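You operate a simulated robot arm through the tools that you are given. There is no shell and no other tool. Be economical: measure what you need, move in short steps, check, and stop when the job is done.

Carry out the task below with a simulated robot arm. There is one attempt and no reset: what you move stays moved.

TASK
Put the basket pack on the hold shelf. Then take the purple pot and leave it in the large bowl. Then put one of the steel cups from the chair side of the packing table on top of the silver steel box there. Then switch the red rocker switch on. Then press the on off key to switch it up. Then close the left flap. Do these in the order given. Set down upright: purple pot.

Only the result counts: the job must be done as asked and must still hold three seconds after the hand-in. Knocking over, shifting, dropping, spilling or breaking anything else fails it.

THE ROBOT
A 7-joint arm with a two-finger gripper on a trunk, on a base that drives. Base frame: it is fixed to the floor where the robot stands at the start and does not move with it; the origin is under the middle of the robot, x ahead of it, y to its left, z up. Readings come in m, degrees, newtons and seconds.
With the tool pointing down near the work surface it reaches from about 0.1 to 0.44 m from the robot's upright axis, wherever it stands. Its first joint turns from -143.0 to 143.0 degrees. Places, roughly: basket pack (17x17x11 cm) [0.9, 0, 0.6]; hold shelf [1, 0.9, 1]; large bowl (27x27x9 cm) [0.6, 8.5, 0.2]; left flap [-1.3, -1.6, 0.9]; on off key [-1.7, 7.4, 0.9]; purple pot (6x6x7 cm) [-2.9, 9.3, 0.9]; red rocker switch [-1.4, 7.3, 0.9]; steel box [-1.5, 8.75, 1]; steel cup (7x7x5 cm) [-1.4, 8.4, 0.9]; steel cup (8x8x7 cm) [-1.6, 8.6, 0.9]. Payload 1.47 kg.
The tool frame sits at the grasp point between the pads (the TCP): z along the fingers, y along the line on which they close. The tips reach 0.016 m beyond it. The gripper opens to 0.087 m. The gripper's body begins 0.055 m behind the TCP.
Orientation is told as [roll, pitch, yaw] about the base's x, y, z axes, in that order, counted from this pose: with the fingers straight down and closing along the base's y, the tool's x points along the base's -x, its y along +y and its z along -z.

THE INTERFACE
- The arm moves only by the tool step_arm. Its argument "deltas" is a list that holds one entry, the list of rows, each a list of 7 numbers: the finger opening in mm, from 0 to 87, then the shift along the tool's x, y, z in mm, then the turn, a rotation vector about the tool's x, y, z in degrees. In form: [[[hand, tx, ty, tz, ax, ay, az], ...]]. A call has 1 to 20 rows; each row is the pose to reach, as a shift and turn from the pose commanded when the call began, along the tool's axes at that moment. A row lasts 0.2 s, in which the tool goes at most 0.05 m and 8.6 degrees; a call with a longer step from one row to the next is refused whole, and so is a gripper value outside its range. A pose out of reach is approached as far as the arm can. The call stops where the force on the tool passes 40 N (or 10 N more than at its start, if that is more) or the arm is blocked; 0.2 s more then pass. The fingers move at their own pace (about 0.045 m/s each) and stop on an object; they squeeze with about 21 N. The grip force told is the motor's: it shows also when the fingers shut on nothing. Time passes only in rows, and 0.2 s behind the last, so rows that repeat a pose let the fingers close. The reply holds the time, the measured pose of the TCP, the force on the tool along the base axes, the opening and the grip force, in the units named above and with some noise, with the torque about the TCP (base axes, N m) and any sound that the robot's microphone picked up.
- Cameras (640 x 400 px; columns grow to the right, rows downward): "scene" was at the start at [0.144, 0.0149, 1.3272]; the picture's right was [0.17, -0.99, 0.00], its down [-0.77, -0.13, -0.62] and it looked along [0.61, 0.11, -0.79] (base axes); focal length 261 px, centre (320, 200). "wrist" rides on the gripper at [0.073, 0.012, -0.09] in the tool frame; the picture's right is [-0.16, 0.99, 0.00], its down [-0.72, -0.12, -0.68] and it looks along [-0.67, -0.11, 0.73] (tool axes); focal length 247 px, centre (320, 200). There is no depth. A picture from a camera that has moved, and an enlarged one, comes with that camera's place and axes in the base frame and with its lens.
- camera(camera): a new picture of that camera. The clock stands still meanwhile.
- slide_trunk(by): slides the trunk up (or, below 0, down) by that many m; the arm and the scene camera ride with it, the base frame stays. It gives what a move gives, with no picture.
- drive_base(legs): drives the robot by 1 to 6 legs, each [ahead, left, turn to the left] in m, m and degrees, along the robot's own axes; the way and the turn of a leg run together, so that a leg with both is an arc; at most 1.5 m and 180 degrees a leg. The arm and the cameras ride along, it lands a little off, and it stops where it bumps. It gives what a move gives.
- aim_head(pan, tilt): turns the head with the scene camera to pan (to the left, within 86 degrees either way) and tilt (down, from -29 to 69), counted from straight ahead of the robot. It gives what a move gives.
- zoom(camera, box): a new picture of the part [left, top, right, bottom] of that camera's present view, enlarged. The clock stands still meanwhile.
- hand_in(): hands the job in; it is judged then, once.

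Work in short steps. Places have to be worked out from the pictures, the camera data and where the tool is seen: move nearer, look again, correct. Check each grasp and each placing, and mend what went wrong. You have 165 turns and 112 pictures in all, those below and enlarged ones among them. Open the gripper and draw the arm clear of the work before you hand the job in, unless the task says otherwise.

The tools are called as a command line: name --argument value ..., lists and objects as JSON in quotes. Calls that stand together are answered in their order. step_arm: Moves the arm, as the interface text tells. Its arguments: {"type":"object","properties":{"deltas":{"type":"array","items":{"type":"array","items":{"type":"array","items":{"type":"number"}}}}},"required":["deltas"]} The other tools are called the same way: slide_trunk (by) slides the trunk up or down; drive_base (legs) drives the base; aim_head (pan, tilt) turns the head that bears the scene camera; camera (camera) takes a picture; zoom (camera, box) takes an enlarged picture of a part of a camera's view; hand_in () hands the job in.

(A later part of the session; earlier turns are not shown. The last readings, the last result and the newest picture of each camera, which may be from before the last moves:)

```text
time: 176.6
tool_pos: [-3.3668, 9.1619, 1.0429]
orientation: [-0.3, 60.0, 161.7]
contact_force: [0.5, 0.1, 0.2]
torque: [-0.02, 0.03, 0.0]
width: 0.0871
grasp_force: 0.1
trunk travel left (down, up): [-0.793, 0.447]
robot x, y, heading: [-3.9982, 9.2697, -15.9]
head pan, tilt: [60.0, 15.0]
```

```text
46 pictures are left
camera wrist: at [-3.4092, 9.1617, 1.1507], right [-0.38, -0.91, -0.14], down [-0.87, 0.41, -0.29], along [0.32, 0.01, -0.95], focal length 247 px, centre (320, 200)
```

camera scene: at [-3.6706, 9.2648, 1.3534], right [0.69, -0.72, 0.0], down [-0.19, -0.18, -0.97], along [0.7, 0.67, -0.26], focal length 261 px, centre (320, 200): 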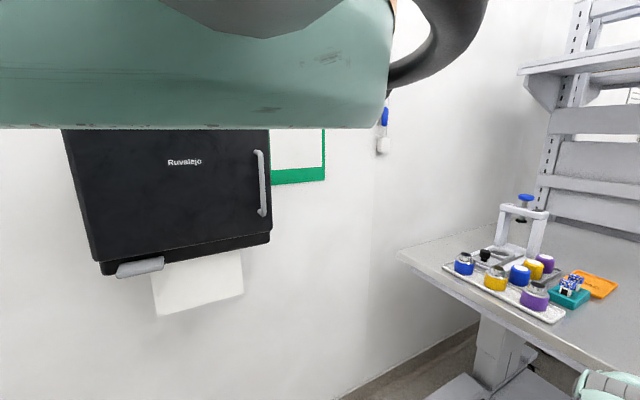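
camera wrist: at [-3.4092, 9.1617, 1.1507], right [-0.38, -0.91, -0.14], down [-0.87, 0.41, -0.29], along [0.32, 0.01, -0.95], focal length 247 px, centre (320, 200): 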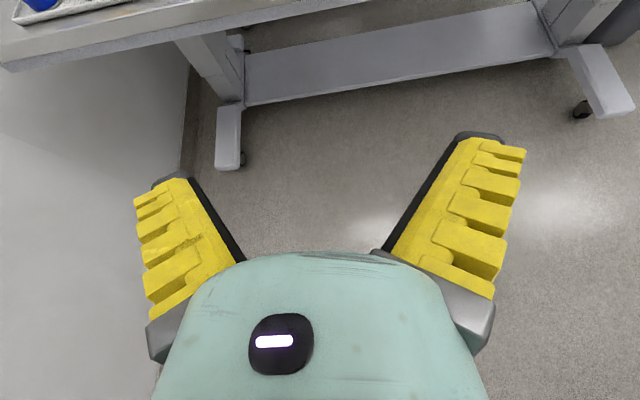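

Flip succeeded (camera now on top). I drive so the hand comes to the pre-grasp standoff for the pot.

drive_base --legs '[[0.33, 0.24, 0]]'

camera --camera "wrist"

camera --camera "scene"

```text
time: 179.1
tool_pos: [-2.988, 9.2969, 1.0433]
orientation: [0.0, 60.1, 161.8]
contact_force: [0.1, -0.1, 0.1]
torque: [0.0, -0.02, 0.01]
width: 0.0869
grasp_force: 0.2
trunk travel left (down, up): [-0.793, 0.447]
robot x, y, heading: [-3.6203, 9.4137, -16.2]
head pan, tilt: [60.0, 15.0]
```

```text
45 pictures are left
camera wrist: at [-3.0293, 9.2978, 1.1507], right [-0.38, -0.91, -0.14], down [-0.87, 0.41, -0.29], along [0.32, 0.01, -0.95], focal length 247 px, centre (320, 200)
```

wrist: 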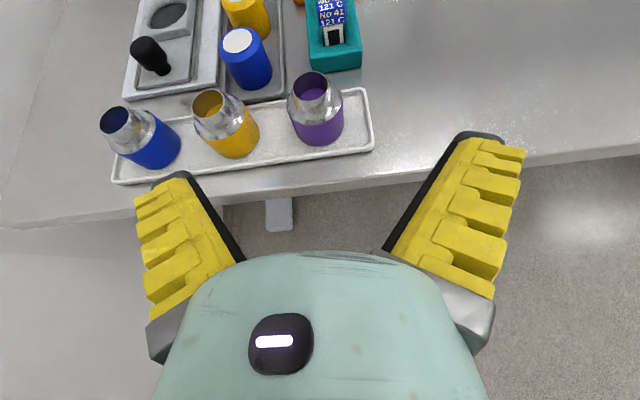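

```text
44 pictures are left
camera scene: at [-3.4822, 9.4581, 1.5034], right [0.69, -0.72, 0.0], down [-0.19, -0.18, -0.97], along [0.7, 0.67, -0.26], focal length 261 px, centre (320, 200)
```

scene: 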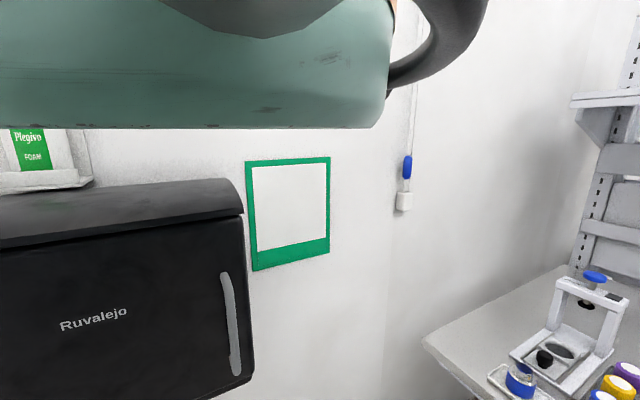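

Excellent view: the purple pot is centred at (−2.875, 9.266). I go in with 76 mm opening (yellow neighbour 3 cm away), first 110 mm of the approach.

step_arm --deltas '[[[76, -15, -5, 0, 0, 0, 0], [76, -29, -5, 20, 0, 0, 0], [76, -29, -5, 50, 0, 0, 0], [76, -29, -5, 80, 0, 0, 0], [76, -29, -5, 110, 0, 0, 0]]]'

camera --camera "wrist"

```text
time: 180.3
tool_pos: [-2.9108, 9.2759, 0.9626]
orientation: [0.0, 60.1, 161.9]
contact_force: [-0.3, 0.1, -0.4]
torque: [0.01, -0.04, -0.02]
width: 0.0784
grasp_force: 1.9
trunk travel left (down, up): [-0.793, 0.447]
robot x, y, heading: [-3.6163, 9.4113, -16.3]
head pan, tilt: [60.0, 15.0]
```

```text
43 pictures are left
camera wrist: at [-2.9517, 9.2776, 1.0704], right [-0.38, -0.91, -0.14], down [-0.87, 0.4, -0.29], along [0.32, 0.01, -0.95], focal length 247 px, centre (320, 200)
```

wrist: 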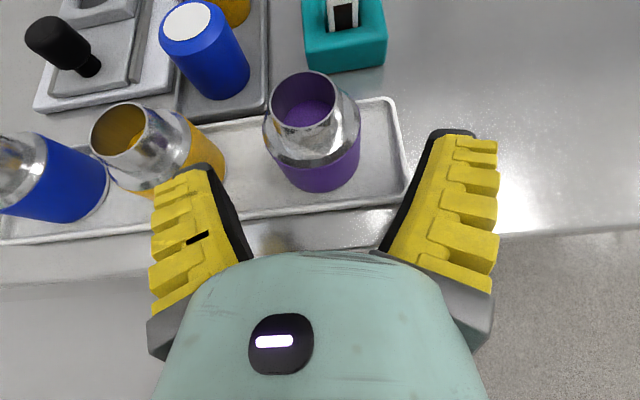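

Aligned; the left finger fits between purple and yellow with ~1 cm to spare. Advance 40 mm.

step_arm --deltas '[[[76, 0, -1, 14, 0, 0, 0], [76, 0, -1, 28, 0, 0, 0], [76, 0, -1, 41, 0, 0, 0]]]'

camera --camera "wrist"

```text
time: 181.1
tool_pos: [-2.8776, 9.2605, 0.9412]
orientation: [0.6, 60.0, 161.9]
contact_force: [0.4, -1.8, 0.0]
torque: [0.11, 0.01, 0.13]
width: 0.0781
grasp_force: 0.9
trunk travel left (down, up): [-0.793, 0.447]
robot x, y, heading: [-3.6207, 9.4103, -16.4]
head pan, tilt: [60.0, 15.0]
```

```text
42 pictures are left
camera wrist: at [-2.9192, 9.2622, 1.0488], right [-0.39, -0.91, -0.13], down [-0.87, 0.41, -0.29], along [0.32, 0.0, -0.95], focal length 247 px, centre (320, 200)
```

wrist: 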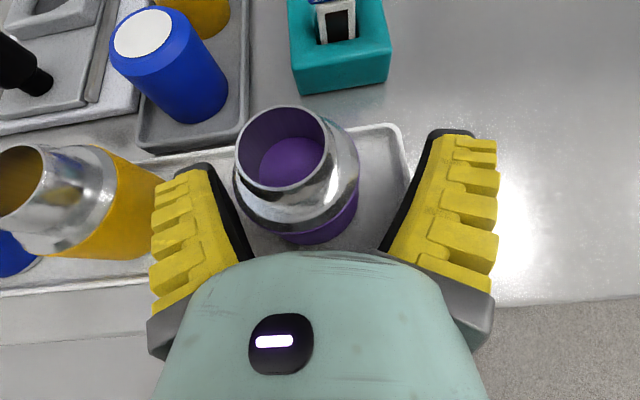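

The left finger lightly touches the yellow pot, and the purple pot sits ~1 cm left of the tool centre. I close while shifting left so that the left finger stays put and the right one comes in.

step_arm --deltas '[[[74, 0, -2, 0, 0, 0, 0], [68, 0, -4, 0, 0, 0, 0], [64, 0, -6, 0, 0, 0, 0], [60, 0, -8, 0, 0, 0, 0], [50, 0, -9, 0, 0, 0, 0], [30, 0, -9, 0, 0, 0, 0], [30, 0, -9, 0, 0, 0, 0]]]'

camera --camera "wrist"

```text
time: 182.7
tool_pos: [-2.8718, 9.2742, 0.9419]
orientation: [0.0, 60.2, 161.9]
contact_force: [-0.9, -0.6, 1.6]
torque: [-0.12, 0.01, -0.07]
width: 0.0503
grasp_force: 21.7
trunk travel left (down, up): [-0.793, 0.447]
robot x, y, heading: [-3.6193, 9.412, -16.2]
head pan, tilt: [60.0, 15.0]
```

```text
41 pictures are left
camera wrist: at [-2.9144, 9.2754, 1.0509], right [-0.38, -0.91, -0.14], down [-0.87, 0.41, -0.29], along [0.32, 0.01, -0.95], focal length 247 px, centre (320, 200)
```

wrist: 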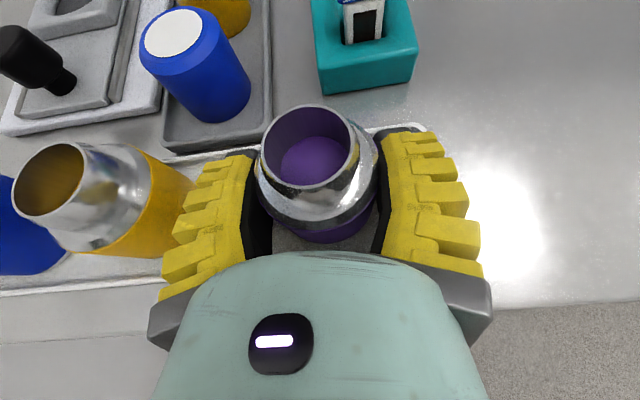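

Gripped at 50 mm with 21.7 N; yellow remains standing. Lift straight up 6 cm.

step_arm --deltas '[[[30, 9, 0, -5, 0, 0, 0], [30, 22, 0, -12.5, 0, 0, 0], [30, 35, 0, -20, 0, 0, 0], [30, 52, 0, -30, 0, 0, 0], [30, 69, 0, -40, 0, 0, 0]]]'

camera --camera "wrist"

```text
time: 183.9
tool_pos: [-2.8711, 9.2725, 1.0233]
orientation: [1.3, 60.1, 163.1]
contact_force: [0.6, 0.1, -2.3]
torque: [0.0, 0.0, -0.07]
width: 0.0502
grasp_force: 20.8
out of reach, approached as far as the arm can: row 4
trunk travel left (down, up): [-0.793, 0.447]
robot x, y, heading: [-3.6167, 9.4121, -16.4]
head pan, tilt: [60.0, 15.0]
```

```text
40 pictures are left
camera wrist: at [-2.9132, 9.2752, 1.1315], right [-0.38, -0.92, -0.13], down [-0.87, 0.4, -0.29], along [0.32, 0.0, -0.95], focal length 247 px, centre (320, 200)
```

wrist: 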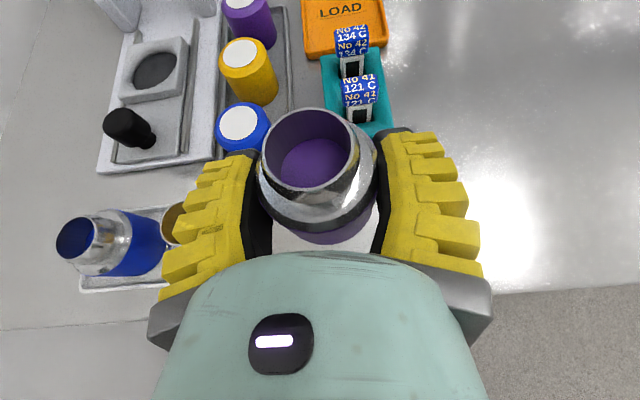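

The pot is up. I back away from the table and turn to face along the corridor (−y).

drive_base --legs '[[-0.2, 0, 0], [-0.16, -0.3, 0], [0, 0, -74]]'

camera --camera "wrist"

```text
time: 190.5
tool_pos: [-3.9613, 8.4765, 1.0215]
orientation: [-0.1, 60.1, 88.5]
contact_force: [-0.5, -0.4, -1.3]
torque: [-0.01, -0.02, -0.04]
width: 0.0498
grasp_force: 20.7
trunk travel left (down, up): [-0.793, 0.447]
robot x, y, heading: [-4.0403, 9.2237, -90.0]
head pan, tilt: [60.0, 15.0]
```

```text
39 pictures are left
camera wrist: at [-3.9706, 8.5155, 1.1303], right [-0.98, 0.11, -0.14], down [0.14, 0.95, -0.29], along [0.1, -0.3, -0.95], focal length 247 px, centre (320, 200)
```

wrist: 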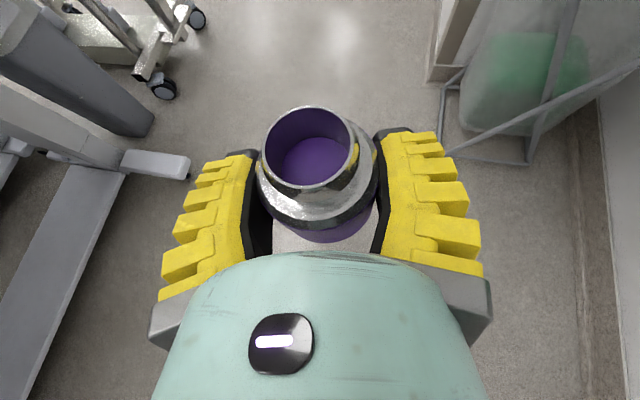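

Corridor ahead is the way I came. I drive out south, then turn to +x and head for the rack.

drive_base --legs '[[1.5, 0, 0], [0.5, 0, 0], [1.35, 0.45, 0], [0, 0, 90], [1.4, 0, 0], [1.2, 0, 0]]'

camera --camera "scene"

```text
time: 223.4
tool_pos: [-0.1708, 6.1156, 1.0224]
orientation: [0.0, 59.9, -179.6]
contact_force: [-0.8, 0.1, -2.0]
torque: [0.02, -0.01, -0.01]
width: 0.0497
grasp_force: 20.6
trunk travel left (down, up): [-0.793, 0.447]
robot x, y, heading: [-0.923, 6.0094, 2.4]
head pan, tilt: [60.0, 15.0]
```

```text
38 pictures are left
camera scene: at [-0.8071, 6.0949, 1.5033], right [0.89, -0.46, 0.0], down [-0.12, -0.23, -0.97], along [0.45, 0.86, -0.26], focal length 261 px, centre (320, 200)
```

scene: 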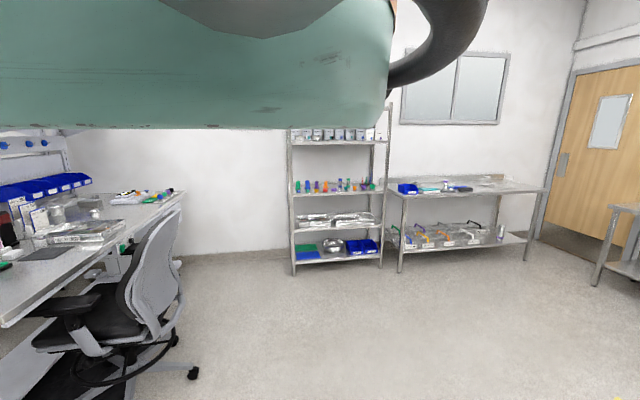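

The bowl is on the rack's bottom shelf at ≈(0.61, 8.51); rack front runs from (0.11, 8.48) to (1.04, 8.13). I drive to face it squarely (heading ≈70°).

drive_base --legs '[[1.2, 0.69, 0], [0, 0, 68], [0.45, 0, 0]]'

slide_trunk --by -0.6

camera --camera "wrist"

```text
time: 235.5
tool_pos: [0.5129, 7.9169, 1.0225]
orientation: [-0.1, 60.0, -109.7]
contact_force: [0.3, 0.3, -1.9]
torque: [-0.05, 0.01, 0.02]
width: 0.0501
grasp_force: 21.1
trunk travel left (down, up): [-0.793, 0.447]
robot x, y, heading: [0.3534, 7.1766, 72.4]
head pan, tilt: [60.0, 15.0]
```

```text
refused: -0.6 is not a number from -0.4 to 0.4
```

```text
37 pictures are left
camera wrist: at [0.5118, 7.8731, 1.1303], right [0.9, -0.41, -0.14], down [-0.43, -0.86, -0.29], along [0.0, 0.32, -0.95], focal length 247 px, centre (320, 200)
```

wrist: 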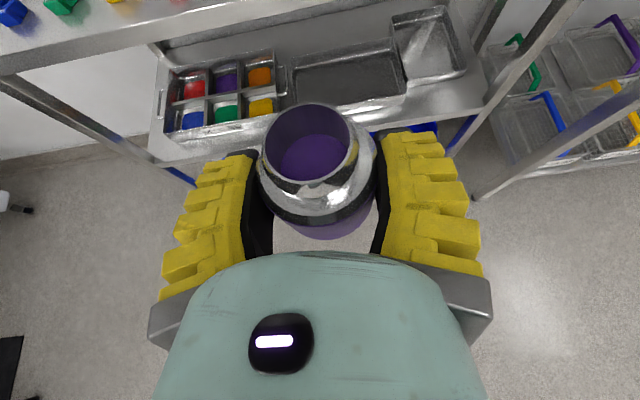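

I lower in two steps and look at the bowl.

slide_trunk --by -0.4

slide_trunk --by -0.28

camera --camera "wrist"

camera --camera "scene"

```text
time: 239.3
tool_pos: [0.5132, 7.9161, 0.6222]
orientation: [-0.1, 60.0, -109.7]
contact_force: [0.6, 0.0, -1.5]
torque: [0.04, 0.0, 0.03]
width: 0.0499
grasp_force: 21.1
trunk travel left (down, up): [-0.393, 0.847]
robot x, y, heading: [0.3605, 7.1756, 72.3]
head pan, tilt: [60.0, 15.0]
```

```text
time: 242.2
tool_pos: [0.5142, 7.9151, 0.3424]
orientation: [0.0, 60.1, -109.8]
contact_force: [0.1, -0.1, -2.2]
torque: [-0.03, -0.03, 0.01]
width: 0.0497
grasp_force: 21.3
trunk travel left (down, up): [-0.113, 1.127]
robot x, y, heading: [0.3543, 7.1775, 72.1]
head pan, tilt: [60.0, 15.0]
```

```text
36 pictures are left
camera wrist: at [0.5117, 7.8729, 0.4504], right [0.9, -0.41, -0.14], down [-0.43, -0.86, -0.29], along [0.0, 0.32, -0.95], focal length 247 px, centre (320, 200)
```

wrist: 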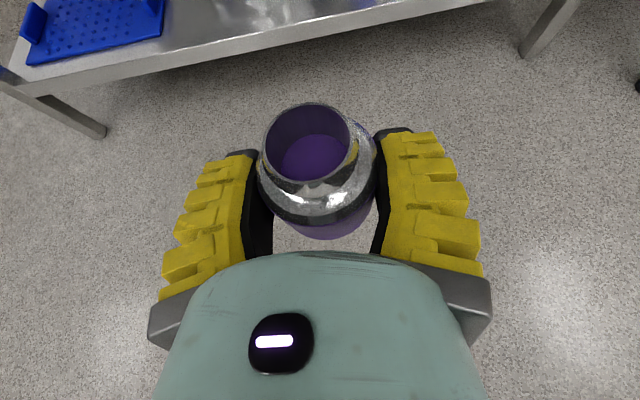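

```text
35 pictures are left
camera scene: at [0.3155, 7.3136, 0.8234], right [0.74, 0.67, 0.0], down [0.17, -0.19, -0.97], along [-0.65, 0.72, -0.26], focal length 261 px, centre (320, 200)
```

scene: 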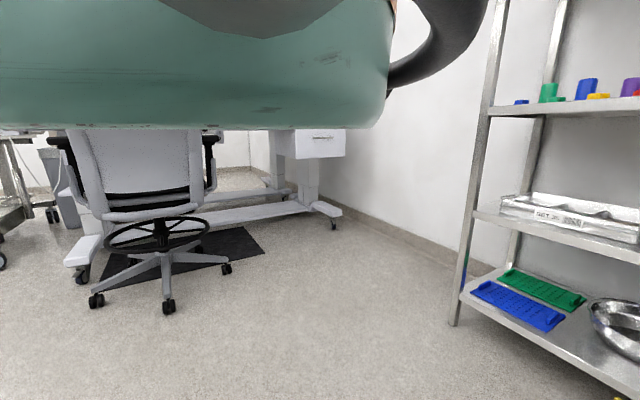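

Shelf top z≈0.13, bowl rim ≈0.22, shelf above at ≈0.48. I lower 6 cm and advance 0.3 m (and 0.085 left) toward the bowl.

slide_trunk --by -0.06

drive_base --legs '[[0.3, 0.08, 0]]'

camera --camera "wrist"

camera --camera "scene"

```text
time: 243.2
tool_pos: [0.5139, 7.9157, 0.2825]
orientation: [0.0, 60.1, -109.7]
contact_force: [0.2, 1.0, -1.7]
torque: [-0.04, 0.03, 0.0]
width: 0.0496
grasp_force: 21.4
trunk travel left (down, up): [-0.053, 1.187]
robot x, y, heading: [0.3567, 7.176, 71.9]
head pan, tilt: [60.0, 15.0]
```

```text
time: 245.3
tool_pos: [0.5297, 8.2247, 0.2806]
orientation: [0.1, 59.9, -109.6]
contact_force: [-0.2, 0.0, -2.5]
torque: [0.03, 0.0, 0.01]
width: 0.0497
grasp_force: 21.7
trunk travel left (down, up): [-0.053, 1.187]
robot x, y, heading: [0.3773, 7.4884, 72.1]
head pan, tilt: [60.0, 15.0]
```

```text
34 pictures are left
camera wrist: at [0.5278, 8.182, 0.3889], right [0.9, -0.41, -0.14], down [-0.43, -0.86, -0.29], along [0.0, 0.32, -0.95], focal length 247 px, centre (320, 200)
```

wrist: 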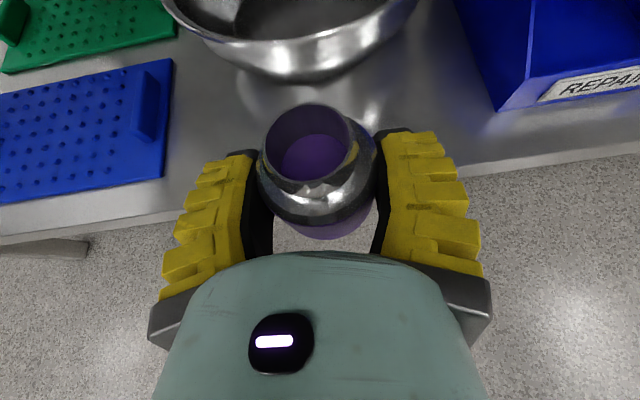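

```text
33 pictures are left
camera scene: at [0.3321, 7.6232, 0.7631], right [0.74, 0.67, 0.0], down [0.17, -0.19, -0.97], along [-0.65, 0.72, -0.26], focal length 261 px, centre (320, 200)
```

scene: 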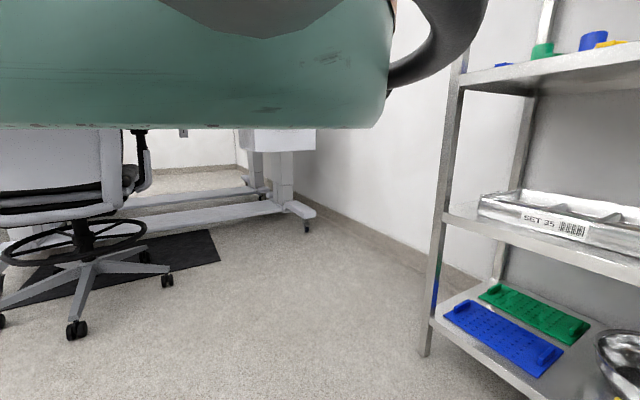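

Bowl centre ≈(0.61, 8.515), rim z≈0.205. I lower 1.5 cm (pot bottom ≈0.225) and drive in over the bowl.

slide_trunk --by -0.012

drive_base --legs '[[0.17, 0.005, 0]]'

camera --camera "wrist"

```text
time: 245.9
tool_pos: [0.5296, 8.2271, 0.2685]
orientation: [0.0, 59.9, -109.6]
contact_force: [-0.5, -0.2, -1.1]
torque: [0.01, -0.02, -0.02]
width: 0.0494
grasp_force: 20.9
trunk travel left (down, up): [-0.041, 1.199]
robot x, y, heading: [0.3737, 7.4878, 72.2]
head pan, tilt: [60.0, 15.0]
```

```text
time: 247.3
tool_pos: [0.5762, 8.3839, 0.2671]
orientation: [-0.1, 59.7, -109.9]
contact_force: [-0.4, 0.2, -2.7]
torque: [0.04, -0.03, 0.02]
width: 0.05
grasp_force: 21.2
trunk travel left (down, up): [-0.041, 1.199]
robot x, y, heading: [0.4234, 7.6534, 72.0]
head pan, tilt: [60.0, 15.0]
```

```text
32 pictures are left
camera wrist: at [0.5748, 8.3406, 0.376], right [0.9, -0.41, -0.14], down [-0.43, -0.86, -0.28], along [0.0, 0.32, -0.95], focal length 247 px, centre (320, 200)
```

wrist: 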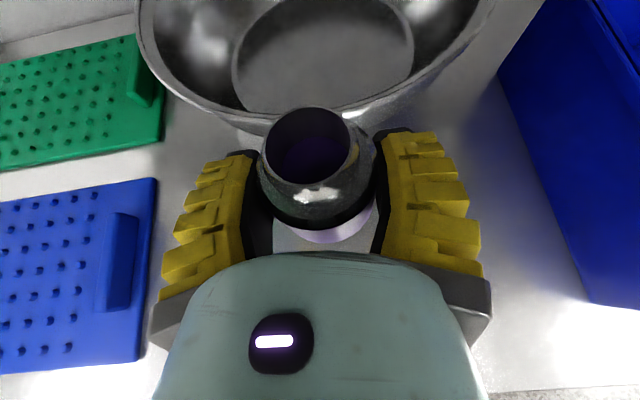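

The bowl's centre is actually ≈(0.645, 8.595). Before going deeper I check the forearm's clearance to the upper shelf with the head.

aim_head --pan 58 --tilt 30

camera --camera "scene"

```text
time: 248.1
tool_pos: [0.5777, 8.3868, 0.2696]
orientation: [0.0, 60.0, -109.8]
contact_force: [-0.5, 0.7, -2.1]
torque: [-0.01, 0.01, 0.02]
width: 0.05
grasp_force: 20.8
trunk travel left (down, up): [-0.041, 1.199]
robot x, y, heading: [0.4215, 7.6458, 72.1]
head pan, tilt: [58.0, 30.0]
```

```text
31 pictures are left
camera scene: at [0.3835, 7.7857, 0.7272], right [0.77, 0.64, 0.0], down [0.32, -0.38, -0.87], along [-0.56, 0.66, -0.5], focal length 261 px, centre (320, 200)
```

scene: 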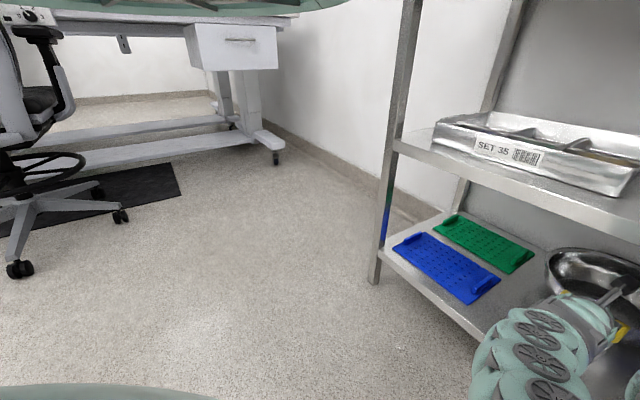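

The wrist and forearm lie low (z≈0.31–0.35 at 28 cm behind the TCP), well under the upper shelf. I drive the remaining 0.22 m in.

drive_base --legs '[[0.215, 0, 0]]'

camera --camera "wrist"

camera --camera "scene"

```text
time: 249.2
tool_pos: [0.596, 8.4418, 0.2586]
orientation: [-1.6, 58.8, -111.6]
contact_force: [-10.6, -41.1, 22.3]
torque: [-0.2, -0.35, -1.01]
width: 0.0568
grasp_force: 21.3
trunk travel left (down, up): [-0.041, 1.199]
robot x, y, heading: [0.4486, 7.7219, 71.9]
head pan, tilt: [58.0, 30.0]
stopped in leg 1: the force on the tool passed its limit at 169 N (the readings are from after the stop); the commanded pose is now the measured one
```

```text
30 pictures are left
camera wrist: at [0.5956, 8.4009, 0.3672], right [0.9, -0.42, -0.15], down [-0.44, -0.86, -0.26], along [-0.02, 0.3, -0.95], focal length 247 px, centre (320, 200)
```

wrist: 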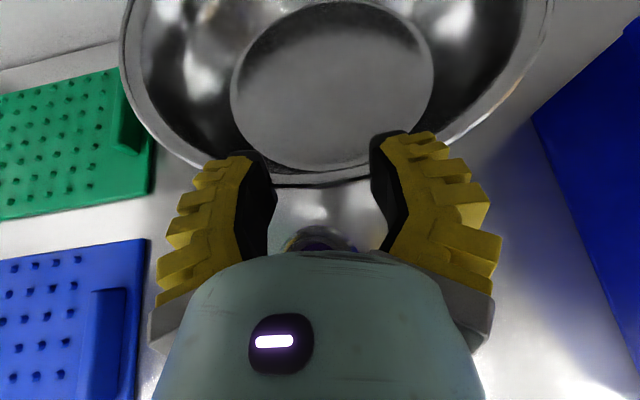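

```text
29 pictures are left
camera scene: at [0.4043, 7.8471, 0.7259], right [0.77, 0.64, -0.01], down [0.32, -0.39, -0.86], along [-0.56, 0.66, -0.51], focal length 261 px, centre (320, 200)
```

scene: 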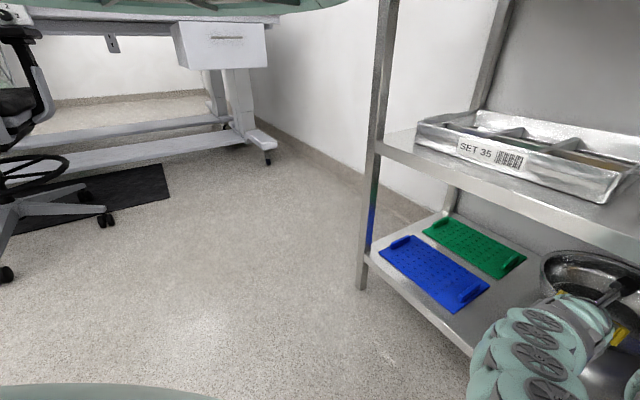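

The pot hit the bowl's near rim — rim is higher than judged — and got pushed in the grip. I back away 12 cm and inspect.

drive_base --legs '[[-0.1, 0, 0]]'

camera --camera "wrist"

zoom --camera "scene" --box '[440, 200, 640, 400]'

```text
time: 250.3
tool_pos: [0.574, 8.3749, 0.2713]
orientation: [-1.7, 59.5, -111.9]
contact_force: [0.5, 1.3, 0.9]
torque: [-0.05, -0.01, 0.03]
width: 0.0361
grasp_force: 4.6
trunk travel left (down, up): [-0.041, 1.199]
robot x, y, heading: [0.4143, 7.6313, 72.0]
head pan, tilt: [58.0, 30.0]
```

```text
28 pictures are left
camera wrist: at [0.5734, 8.3319, 0.3785], right [0.9, -0.42, -0.15], down [-0.44, -0.85, -0.28], along [-0.01, 0.32, -0.95], focal length 247 px, centre (320, 200)
```

wrist: 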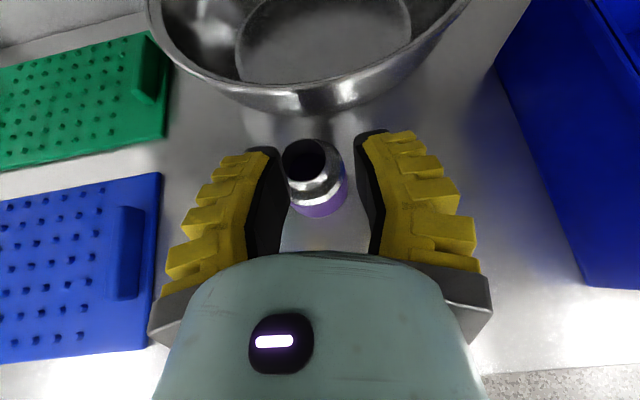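

```text
2.00 times, centred on (540, 300) of scene
camera zoom: at [0.3794, 7.773, 0.7278], right [0.77, 0.64, 0.0], down [0.32, -0.38, -0.87], along [-0.56, 0.67, -0.5], focal length 522 px, centre (-120, 0)
```

zoom: 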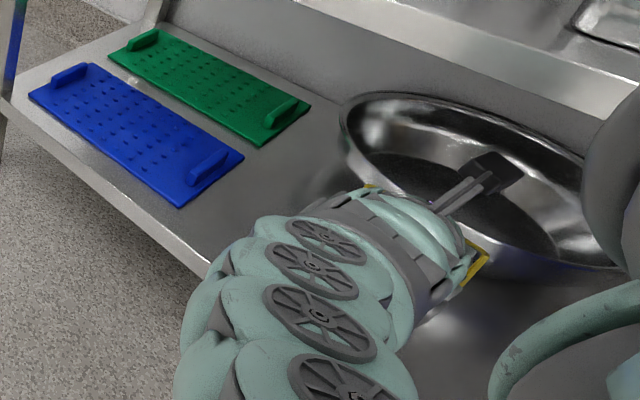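

The pot fell upright onto the shelf just in front of the bowl, at ≈(0.574, 8.418); the bowl looks unmoved (rim z≈0.227). I open, back up, and come down behind the pot for a regrasp, stopping 50 mm short to check.

step_arm --deltas '[[[80, 0, 0, -20, 0, 0, 0], [80, 0, 0, -40, 0, 0, 0], [80, -20, -5, -40, 0, 0, 0], [80, -45, -12, -40, 0, 0, 0], [80, -71, -16, -40, 0, 0, 0], [80, -71, -16, 0, 0, 0, 0], [80, -71, -16, 35, 0, 0, 0]]]'

camera --camera "wrist"

```text
time: 251.9
tool_pos: [0.4507, 8.3129, 0.1879]
orientation: [4.9, 61.3, -96.4]
contact_force: [11.1, -15.0, 25.7]
torque: [0.11, 1.15, 0.76]
width: 0.079
grasp_force: 0.1
trunk travel left (down, up): [-0.041, 1.199]
robot x, y, heading: [0.4138, 7.6311, 72.0]
head pan, tilt: [58.0, 30.0]
stopped in row 7: the force on the tool passed its limit at 395 N (the readings are from after the stop); the commanded pose is now the measured one
```

```text
26 pictures are left
camera wrist: at [0.4505, 8.2689, 0.2953], right [0.96, -0.26, -0.1], down [-0.27, -0.91, -0.31], along [-0.01, 0.33, -0.94], focal length 247 px, centre (320, 200)
```

wrist: 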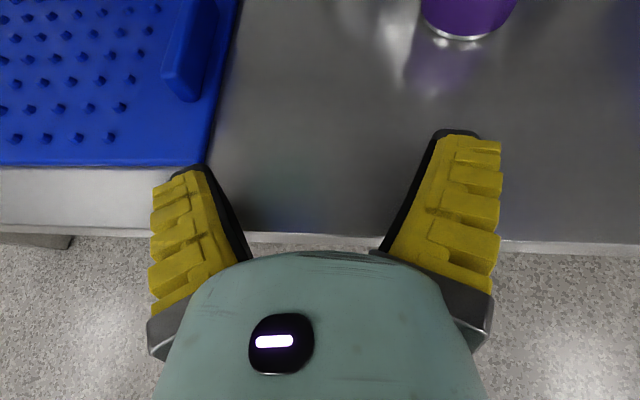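

The arm jammed on something while lowering (force limit, hand pushed aside). The pot still stands upright. I retreat along the tool axis and upward first.

step_arm --deltas '[[[80, 10, 0, -20, 0, 0, 0], [80, 25, 0, -40, 0, 0, 0], [80, 40, 0, -60, 0, 0, 0], [80, 60, 0, -80, 0, 0, 0]]]'

camera --camera "scene"

```text
time: 252.9
tool_pos: [0.4309, 8.2766, 0.2773]
orientation: [4.4, 60.5, -96.2]
contact_force: [0.7, 0.1, 0.8]
torque: [0.01, 0.01, 0.0]
width: 0.0817
grasp_force: 1.0
trunk travel left (down, up): [-0.041, 1.199]
robot x, y, heading: [0.4125, 7.6301, 71.9]
head pan, tilt: [58.0, 30.0]
```

```text
25 pictures are left
camera scene: at [0.3782, 7.7675, 0.7272], right [0.77, 0.64, 0.0], down [0.32, -0.38, -0.87], along [-0.56, 0.66, -0.5], focal length 261 px, centre (320, 200)
```

scene: 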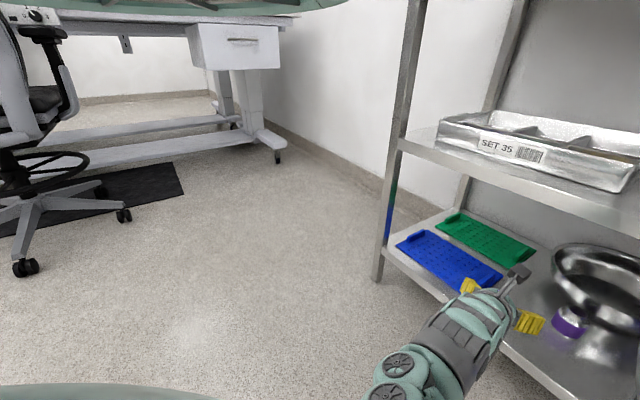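

Free again; the pot stands upright at ≈(0.58, 8.456). I back the base 0.1 m and return the arm to its earlier extended, squared pose (the retracted low pose jams).

drive_base --legs '[[-0.12, 0, 0]]'

step_arm --deltas '[[[80, 10, 26, 20, -1.4, 0, 1.3], [80, 20, 52, 40, -2.8, 0, 2.6], [80, 30, 78, 60, -4.2, 0, 3.9], [80, 40, 105, 80, -5.6, 0, 5.2], [80, 51, 132, 101, -6.9, 0, 6.5], [80, 51, 132, 101, -6.9, 0, 6.5]]]'

slide_trunk --by -0.04

```text
time: 254.1
tool_pos: [0.3947, 8.1666, 0.279]
orientation: [4.6, 60.8, -96.0]
contact_force: [0.3, 0.8, 0.8]
torque: [-0.02, 0.03, 0.01]
width: 0.0816
grasp_force: 0.9
trunk travel left (down, up): [-0.041, 1.199]
robot x, y, heading: [0.3761, 7.5182, 71.7]
head pan, tilt: [58.0, 30.0]
```

```text
time: 255.5
tool_pos: [0.5441, 8.2488, 0.2787]
orientation: [-0.5, 60.8, -109.5]
contact_force: [-0.2, 0.8, -0.4]
torque: [0.01, 0.01, -0.04]
width: 0.0816
grasp_force: 1.0
trunk travel left (down, up): [-0.041, 1.199]
robot x, y, heading: [0.3785, 7.5132, 71.8]
head pan, tilt: [58.0, 30.0]
```

```text
time: 256.4
tool_pos: [0.5433, 8.2494, 0.2396]
orientation: [-0.3, 61.0, -109.4]
contact_force: [0.5, 0.1, 0.4]
torque: [0.0, -0.01, 0.05]
width: 0.0818
grasp_force: 0.9
trunk travel left (down, up): [-0.001, 1.239]
robot x, y, heading: [0.3776, 7.517, 71.7]
head pan, tilt: [58.0, 30.0]
```

Now lower with the arm while extending slightly.

step_arm --deltas '[[[80, -10, 0, 12, 0, 0, 0], [80, -20, 0, 25, 0, 0, 0], [80, -30, 0, 38, 0, 0, 0], [80, -40, 0, 50, 0, 0, 0], [80, -48, 0, 61, 0, 0, 0]]]'

camera --camera "wrist"

```text
time: 257.4
tool_pos: [0.5507, 8.2727, 0.1859]
orientation: [0.0, 62.4, -108.7]
contact_force: [0.7, -0.5, 7.3]
torque: [-0.47, 0.15, -0.03]
width: 0.0771
grasp_force: 15.8
trunk travel left (down, up): [-0.001, 1.239]
robot x, y, heading: [0.3764, 7.5163, 71.8]
head pan, tilt: [58.0, 30.0]
stopped in row 5: the force on the tool passed its limit at 55 N (the readings are from after the stop); the commanded pose is now the measured one
```

```text
24 pictures are left
camera wrist: at [0.5486, 8.2251, 0.2923], right [0.91, -0.38, -0.14], down [-0.41, -0.85, -0.33], along [0.01, 0.36, -0.93], focal length 247 px, centre (320, 200)
```

wrist: 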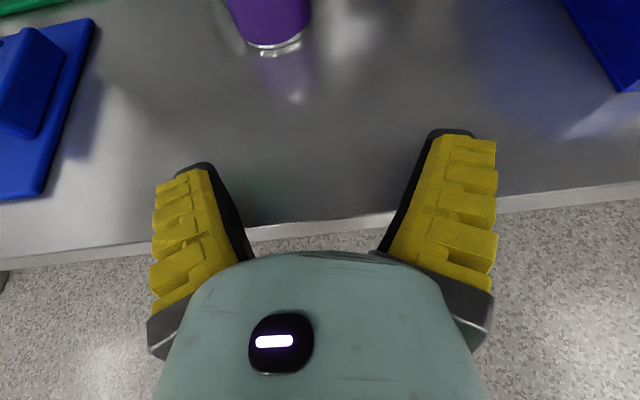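

The fingertips touched the shelf itself: the shelf top is z≈0.163, so the pot's middle is ≈0.195 and the bowl rim ≈0.25. I raise to z≈0.207, shift 27 mm left, and drive 0.1 m toward the pot.

step_arm --deltas '[[[80, 9, -10, -5, 0, 0, 0], [80, 19, -20, -10, 0, 1, 0], [80, 19, -27, -10, 0, 2, 0]]]'

drive_base --legs '[[0.09, 0, 0]]'

camera --camera "wrist"

```text
time: 258.2
tool_pos: [0.5277, 8.2854, 0.2082]
orientation: [-0.1, 64.2, -108.9]
contact_force: [1.1, 0.5, 0.0]
torque: [-0.02, 0.03, -0.03]
width: 0.0817
grasp_force: 1.3
trunk travel left (down, up): [-0.001, 1.239]
robot x, y, heading: [0.377, 7.517, 72.0]
head pan, tilt: [58.0, 30.0]
```

```text
time: 259.3
tool_pos: [0.5518, 8.3629, 0.2038]
orientation: [-0.1, 63.9, -108.8]
contact_force: [0.0, -0.3, 0.1]
torque: [0.05, -0.03, 0.0]
width: 0.0816
grasp_force: 0.9
trunk travel left (down, up): [-0.001, 1.239]
robot x, y, heading: [0.4044, 7.5991, 71.8]
head pan, tilt: [58.0, 30.0]
```

```text
23 pictures are left
camera wrist: at [0.5491, 8.3125, 0.3087], right [0.91, -0.38, -0.14], down [-0.41, -0.84, -0.35], along [0.01, 0.38, -0.93], focal length 247 px, centre (320, 200)
```

wrist: 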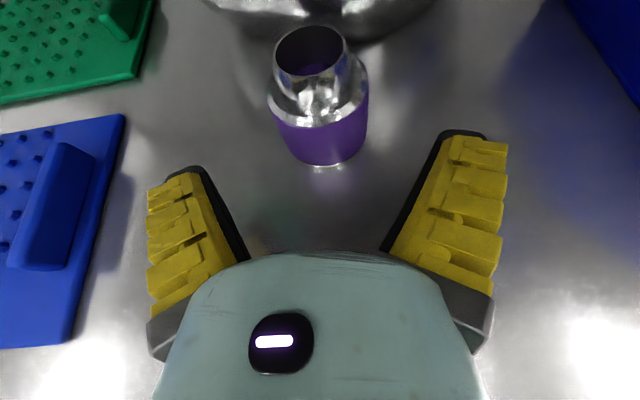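

Pot is centred, 44 mm ahead. I advance horizontally and close.

step_arm --deltas '[[[80, 10, 3, 20, 0, 0, 0], [80, 19, 4, 40, 0, 0, 0], [80, 19, 4, 40, 0, 0, 0], [30, 19, 4, 40, 0, 0, 0], [30, 19, 4, 40, 0, 0, 0], [30, 19, 4, 40, 0, 0, 0], [30, 19, 4, 40, 0, 0, 0]]]'

camera --camera "wrist"

```text
time: 260.9
tool_pos: [0.5721, 8.4116, 0.2069]
orientation: [-0.1, 64.2, -108.8]
contact_force: [-0.4, -0.9, -0.9]
torque: [0.05, -0.01, 0.03]
width: 0.0501
grasp_force: 20.8
trunk travel left (down, up): [-0.001, 1.239]
robot x, y, heading: [0.4048, 7.6011, 71.7]
head pan, tilt: [58.0, 30.0]
```

```text
22 pictures are left
camera wrist: at [0.5693, 8.3613, 0.3117], right [0.91, -0.38, -0.14], down [-0.41, -0.84, -0.35], along [0.02, 0.38, -0.92], focal length 247 px, centre (320, 200)
```

wrist: 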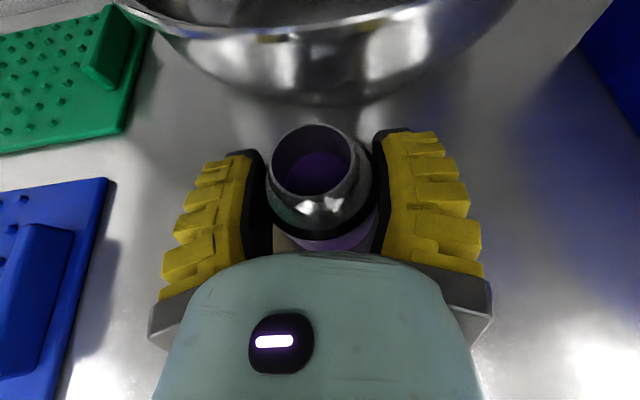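

Firm grip on the upright pot. I lift 12 cm with the trunk (pot bottom ≈0.28, rim ≈0.25), then drive over the bowl, aiming 3–4 cm beyond its centre (0.64, 8.56) so the hand clears the near rim.

slide_trunk --by 0.12

drive_base --legs '[[0.1, -0.01, 0]]'

camera --camera "wrist"

```text
time: 262.4
tool_pos: [0.573, 8.4095, 0.3262]
orientation: [-0.1, 64.1, -108.9]
contact_force: [0.6, -0.3, -2.9]
torque: [0.01, 0.01, -0.01]
width: 0.05
grasp_force: 20.6
trunk travel left (down, up): [-0.121, 1.119]
robot x, y, heading: [0.406, 7.5979, 71.8]
head pan, tilt: [58.0, 30.0]
```

```text
time: 263.6
tool_pos: [0.6086, 8.5, 0.3249]
orientation: [0.0, 64.0, -108.7]
contact_force: [-0.1, -0.1, -1.2]
torque: [0.03, -0.01, 0.02]
width: 0.0501
grasp_force: 21.2
trunk travel left (down, up): [-0.121, 1.119]
robot x, y, heading: [0.4438, 7.6966, 72.2]
head pan, tilt: [58.0, 30.0]
```

```text
21 pictures are left
camera wrist: at [0.6061, 8.4493, 0.4298], right [0.91, -0.38, -0.14], down [-0.41, -0.84, -0.35], along [0.01, 0.38, -0.92], focal length 247 px, centre (320, 200)
```

wrist: 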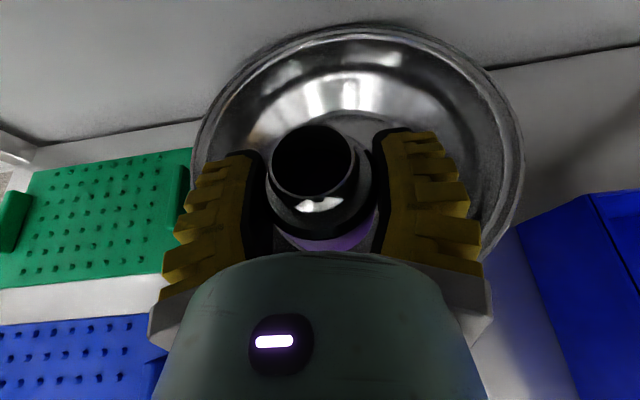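

Now the whole bowl is visible: centre ≈(0.652, 8.548), rim z≈0.254. I move 9 cm in and 2.5 cm right, then check before lowering.

drive_base --legs '[[0.09, -0.027, 0]]'

slide_trunk --by -0.06

camera --camera "wrist"

```text
time: 264.7
tool_pos: [0.6614, 8.5716, 0.3212]
orientation: [0.0, 63.6, -108.6]
contact_force: [0.2, -0.2, -2.2]
torque: [-0.01, 0.03, 0.01]
width: 0.05
grasp_force: 21.2
trunk travel left (down, up): [-0.121, 1.119]
robot x, y, heading: [0.5016, 7.7704, 71.9]
head pan, tilt: [58.0, 30.0]
```

```text
time: 265.7
tool_pos: [0.6654, 8.5792, 0.2654]
orientation: [0.0, 64.0, -108.7]
contact_force: [0.5, 0.9, -1.7]
torque: [-0.02, -0.03, -0.03]
width: 0.05
grasp_force: 21.1
trunk travel left (down, up): [-0.061, 1.179]
robot x, y, heading: [0.5014, 7.7713, 71.8]
head pan, tilt: [58.0, 30.0]
```

```text
20 pictures are left
camera wrist: at [0.6624, 8.529, 0.3708], right [0.91, -0.38, -0.14], down [-0.41, -0.84, -0.35], along [0.01, 0.38, -0.92], focal length 247 px, centre (320, 200)
```

wrist: 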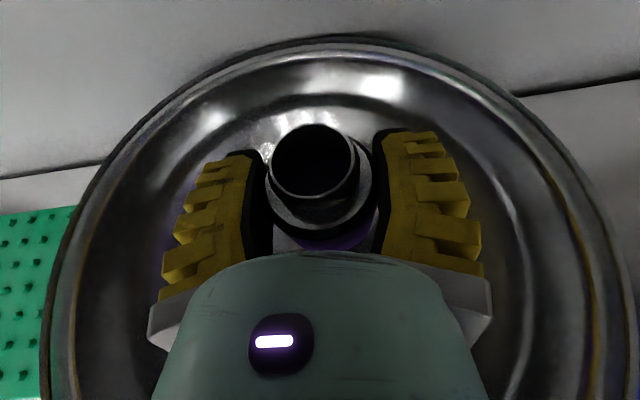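

Pot is inside the bowl, well within the flat bottom. Lower 3.5 cm, then in small arm steps until the load is taken.

slide_trunk --by -0.036

step_arm --deltas '[[[30, -4, 0, 2, 0, 0, 0], [30, -7, 0, 3.5, 0, 0, 0], [30, -10, 0, 5, 0, 0, 0]]]'

```text
time: 266.5
tool_pos: [0.6657, 8.5768, 0.2295]
orientation: [0.0, 64.0, -108.8]
contact_force: [-0.2, 0.0, -3.2]
torque: [0.02, 0.02, -0.03]
width: 0.0502
grasp_force: 21.5
trunk travel left (down, up): [-0.025, 1.215]
robot x, y, heading: [0.4968, 7.7688, 72.0]
head pan, tilt: [58.0, 30.0]
```

```text
time: 267.3
tool_pos: [0.6618, 8.5831, 0.222]
orientation: [-0.3, 64.2, -108.9]
contact_force: [0.7, 0.3, -2.7]
torque: [0.02, 0.03, -0.02]
width: 0.0499
grasp_force: 20.8
trunk travel left (down, up): [-0.025, 1.215]
robot x, y, heading: [0.4942, 7.7677, 71.8]
head pan, tilt: [58.0, 30.0]
```

Still hanging; lower a bit more.

slide_trunk --by -0.006

slide_trunk --by -0.005

```text
time: 267.9
tool_pos: [0.666, 8.5863, 0.217]
orientation: [-0.2, 64.5, -108.8]
contact_force: [-1.8, -1.9, 2.9]
torque: [0.05, -0.01, 0.01]
width: 0.0502
grasp_force: 21.0
trunk travel left (down, up): [-0.019, 1.221]
robot x, y, heading: [0.5001, 7.7664, 71.9]
head pan, tilt: [58.0, 30.0]
```

```text
time: 268.4
tool_pos: [0.6665, 8.5884, 0.2182]
orientation: [-0.3, 64.9, -109.1]
contact_force: [-0.1, -2.6, 5.5]
torque: [0.07, -0.08, -0.03]
width: 0.0506
grasp_force: 21.3
trunk travel left (down, up): [-0.014, 1.226]
robot x, y, heading: [0.5015, 7.7647, 71.9]
head pan, tilt: [58.0, 30.0]
```

Resting on the bowl's bottom. I relieve slightly, open, and withdraw along the tool axis, then rise and back out.

slide_trunk --by 0.004

step_arm --deltas '[[[50, 0, 0, 0, 0, 0, 0], [60, 0, 0, 0, 0, 0, 0], [72, 0, 0, 0, 0, 0, 0], [80, 0, 0, 0, 0, 0, 0], [80, 0, 0, 0, 0, 0, 0], [80, 0, 0, -12, 0, 0, 0], [80, 0, 0, -30, 0, 0, 0], [80, 0, 0, -48, 0, 0, 0], [80, 0, 0, -66, 0, 0, 0]]]'

camera --camera "wrist"

```text
time: 268.9
tool_pos: [0.6667, 8.5893, 0.2156]
orientation: [-0.1, 64.5, -108.8]
contact_force: [-1.6, -3.0, 6.8]
torque: [0.12, -0.02, -0.01]
width: 0.0509
grasp_force: 21.6
trunk travel left (down, up): [-0.018, 1.222]
robot x, y, heading: [0.5015, 7.7685, 71.8]
head pan, tilt: [58.0, 30.0]
```

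```text
time: 270.6
tool_pos: [0.6699, 8.574, 0.2097]
orientation: [-11.2, 62.7, -122.0]
contact_force: [-5.0, -4.5, 18.4]
torque: [-0.36, -0.59, -0.37]
width: 0.0637
grasp_force: 4.6
out of reach, approached as far as the arm can: row 6, 7
trunk travel left (down, up): [-0.018, 1.222]
robot x, y, heading: [0.5007, 7.77, 72.0]
head pan, tilt: [58.0, 30.0]
stopped in row 8: the force on the tool passed its limit at 52 N (the readings are from after the stop); the commanded pose is now the measured one
```

```text
19 pictures are left
camera wrist: at [0.673, 8.5209, 0.3133], right [0.87, -0.43, -0.23], down [-0.49, -0.81, -0.33], along [-0.04, 0.4, -0.92], focal length 247 px, centre (320, 200)
```

wrist: 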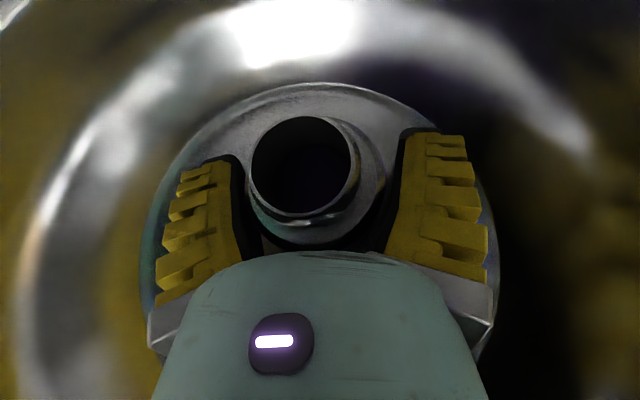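

The arm can't retract in this pose; instead I open fully and lift straight up with the trunk (fingers slide up past the pot).

slide_trunk --by 0.01

step_arm --deltas '[[[75, 0, 0, 0, 0, 0, 0], [87, 0, 0, 0, 0, 0, 0], [87, 0, 0, 0, 0, 0, 0], [87, 0, 0, 0, 0, 0, 0]]]'

camera --camera "wrist"

```text
time: 271.2
tool_pos: [0.6683, 8.5572, 0.205]
orientation: [-10.3, 61.2, -121.2]
contact_force: [-0.8, -0.3, -0.7]
torque: [0.02, 0.0, 0.0]
width: 0.0818
grasp_force: 1.2
trunk travel left (down, up): [-0.028, 1.212]
robot x, y, heading: [0.4965, 7.7658, 72.0]
head pan, tilt: [58.0, 30.0]
```

```text
time: 272.2
tool_pos: [0.669, 8.5586, 0.2067]
orientation: [-10.3, 61.3, -121.1]
contact_force: [0.4, 0.4, 0.3]
torque: [-0.03, 0.04, 0.03]
width: 0.0872
grasp_force: 0.2
trunk travel left (down, up): [-0.028, 1.212]
robot x, y, heading: [0.4985, 7.7698, 71.9]
head pan, tilt: [58.0, 30.0]
```

```text
18 pictures are left
camera wrist: at [0.6726, 8.5086, 0.3119], right [0.87, -0.43, -0.22], down [-0.49, -0.82, -0.3], along [-0.05, 0.37, -0.93], focal length 247 px, centre (320, 200)
```

wrist: 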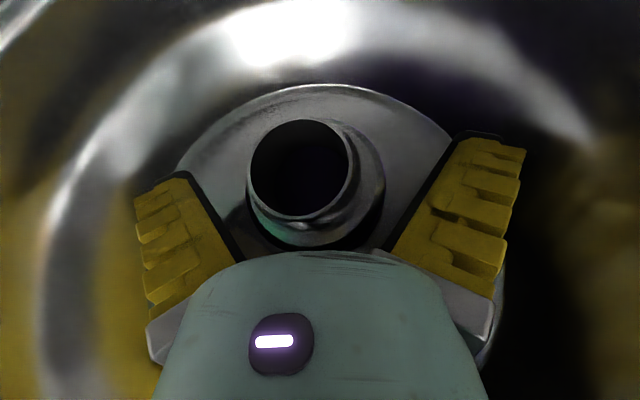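

Free of contact and the pot stands upright. Lift 8 cm straight up.

slide_trunk --by 0.08

drive_base --legs '[[-0.25, 0, 0]]'

camera --camera "wrist"

```text
time: 273.4
tool_pos: [0.6683, 8.5538, 0.2844]
orientation: [-10.0, 61.2, -121.0]
contact_force: [-0.7, -0.7, -0.2]
torque: [0.02, -0.02, -0.01]
width: 0.0871
grasp_force: 0.0
trunk travel left (down, up): [-0.108, 1.132]
robot x, y, heading: [0.4943, 7.7699, 72.2]
head pan, tilt: [58.0, 30.0]
```

```text
time: 275.2
tool_pos: [0.5926, 8.3215, 0.2865]
orientation: [-10.1, 61.4, -121.1]
contact_force: [-0.9, -0.3, 0.2]
torque: [-0.03, 0.02, 0.0]
width: 0.0869
grasp_force: 0.0
trunk travel left (down, up): [-0.108, 1.132]
robot x, y, heading: [0.424, 7.5283, 72.1]
head pan, tilt: [58.0, 30.0]
```

```text
17 pictures are left
camera wrist: at [0.5967, 8.2728, 0.3915], right [0.87, -0.44, -0.22], down [-0.49, -0.82, -0.3], along [-0.05, 0.37, -0.93], focal length 247 px, centre (320, 200)
```

wrist: 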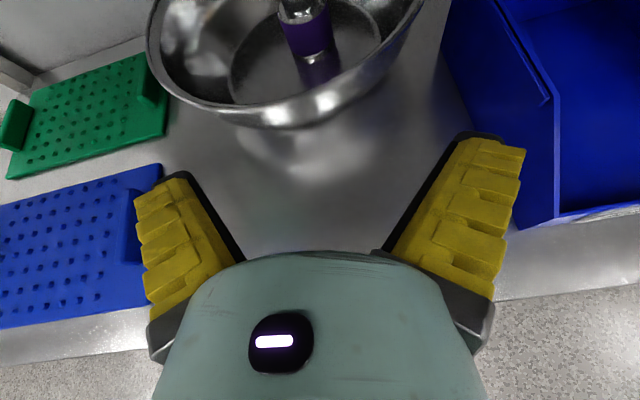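

Task 2 done: pot upright in the bowl. Now I back out, raise the trunk, square the hand, turn to the table's chair side and drive up beside the chair.

drive_base --legs '[[-0.35, 0, 0]]'

slide_trunk --by 0.4

slide_trunk --by 0.38

step_arm --deltas '[[[87, 0, 0, 0, 0.6, 0, -3.2], [87, 0, 0, 0, 1.3, 0, -6.5], [87, 0, 0, 0, 1.3, 0, -6.5]]]'

drive_base --legs '[[0, 0, 90], [0.658, -0.68, 0]]'

camera --camera "wrist"

```text
time: 277.5
tool_pos: [0.4859, 7.9907, 0.2868]
orientation: [-10.2, 61.5, -121.1]
contact_force: [0.0, -0.3, -0.7]
torque: [-0.01, -0.01, -0.01]
width: 0.087
grasp_force: 0.0
trunk travel left (down, up): [-0.108, 1.132]
robot x, y, heading: [0.3115, 7.2033, 71.9]
head pan, tilt: [58.0, 30.0]
```

```text
time: 281.3
tool_pos: [0.4845, 7.988, 0.6853]
orientation: [-10.2, 61.3, -121.2]
contact_force: [0.1, -0.8, -0.2]
torque: [-0.01, 0.01, -0.01]
width: 0.0871
grasp_force: 0.1
trunk travel left (down, up): [-0.508, 0.732]
robot x, y, heading: [0.3112, 7.2023, 71.7]
head pan, tilt: [58.0, 30.0]
```

```text
time: 285.0
tool_pos: [0.4843, 7.99, 1.0644]
orientation: [-10.2, 61.2, -121.2]
contact_force: [0.0, -0.5, 0.4]
torque: [0.01, 0.02, 0.02]
width: 0.0869
grasp_force: 0.0
trunk travel left (down, up): [-0.888, 0.352]
robot x, y, heading: [0.3142, 7.2051, 71.9]
head pan, tilt: [58.0, 30.0]
```

```text
time: 285.8
tool_pos: [0.4843, 7.9891, 1.0658]
orientation: [0.6, 61.9, -107.3]
contact_force: [-0.7, 0.5, 0.6]
torque: [-0.01, 0.0, -0.02]
width: 0.087
grasp_force: 0.0
trunk travel left (down, up): [-0.888, 0.352]
robot x, y, heading: [0.315, 7.2019, 72.0]
head pan, tilt: [58.0, 30.0]
```

```text
time: 294.4
tool_pos: [-0.8268, 8.3002, 1.0657]
orientation: [0.5, 61.7, -21.3]
contact_force: [-0.4, 0.3, 0.4]
torque: [0.02, -0.01, 0.0]
width: 0.0871
grasp_force: 0.0
trunk travel left (down, up): [-0.888, 0.352]
robot x, y, heading: [-0.0583, 8.0738, 158.2]
head pan, tilt: [58.0, 30.0]
```

```text
16 pictures are left
camera wrist: at [-0.7806, 8.2936, 1.1722], right [0.43, 0.89, -0.14], down [0.83, -0.45, -0.32], along [-0.34, 0.03, -0.94], focal length 247 px, centre (320, 200)
```

wrist: 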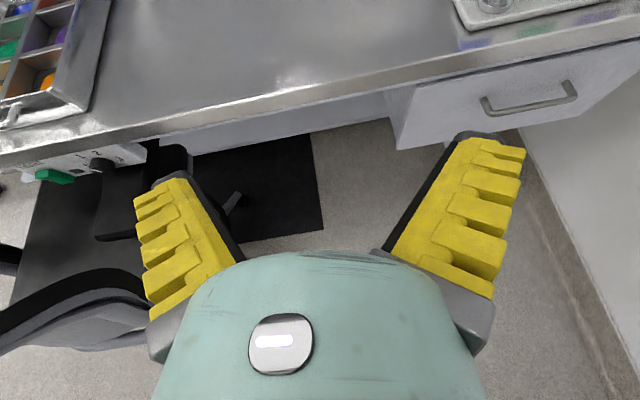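

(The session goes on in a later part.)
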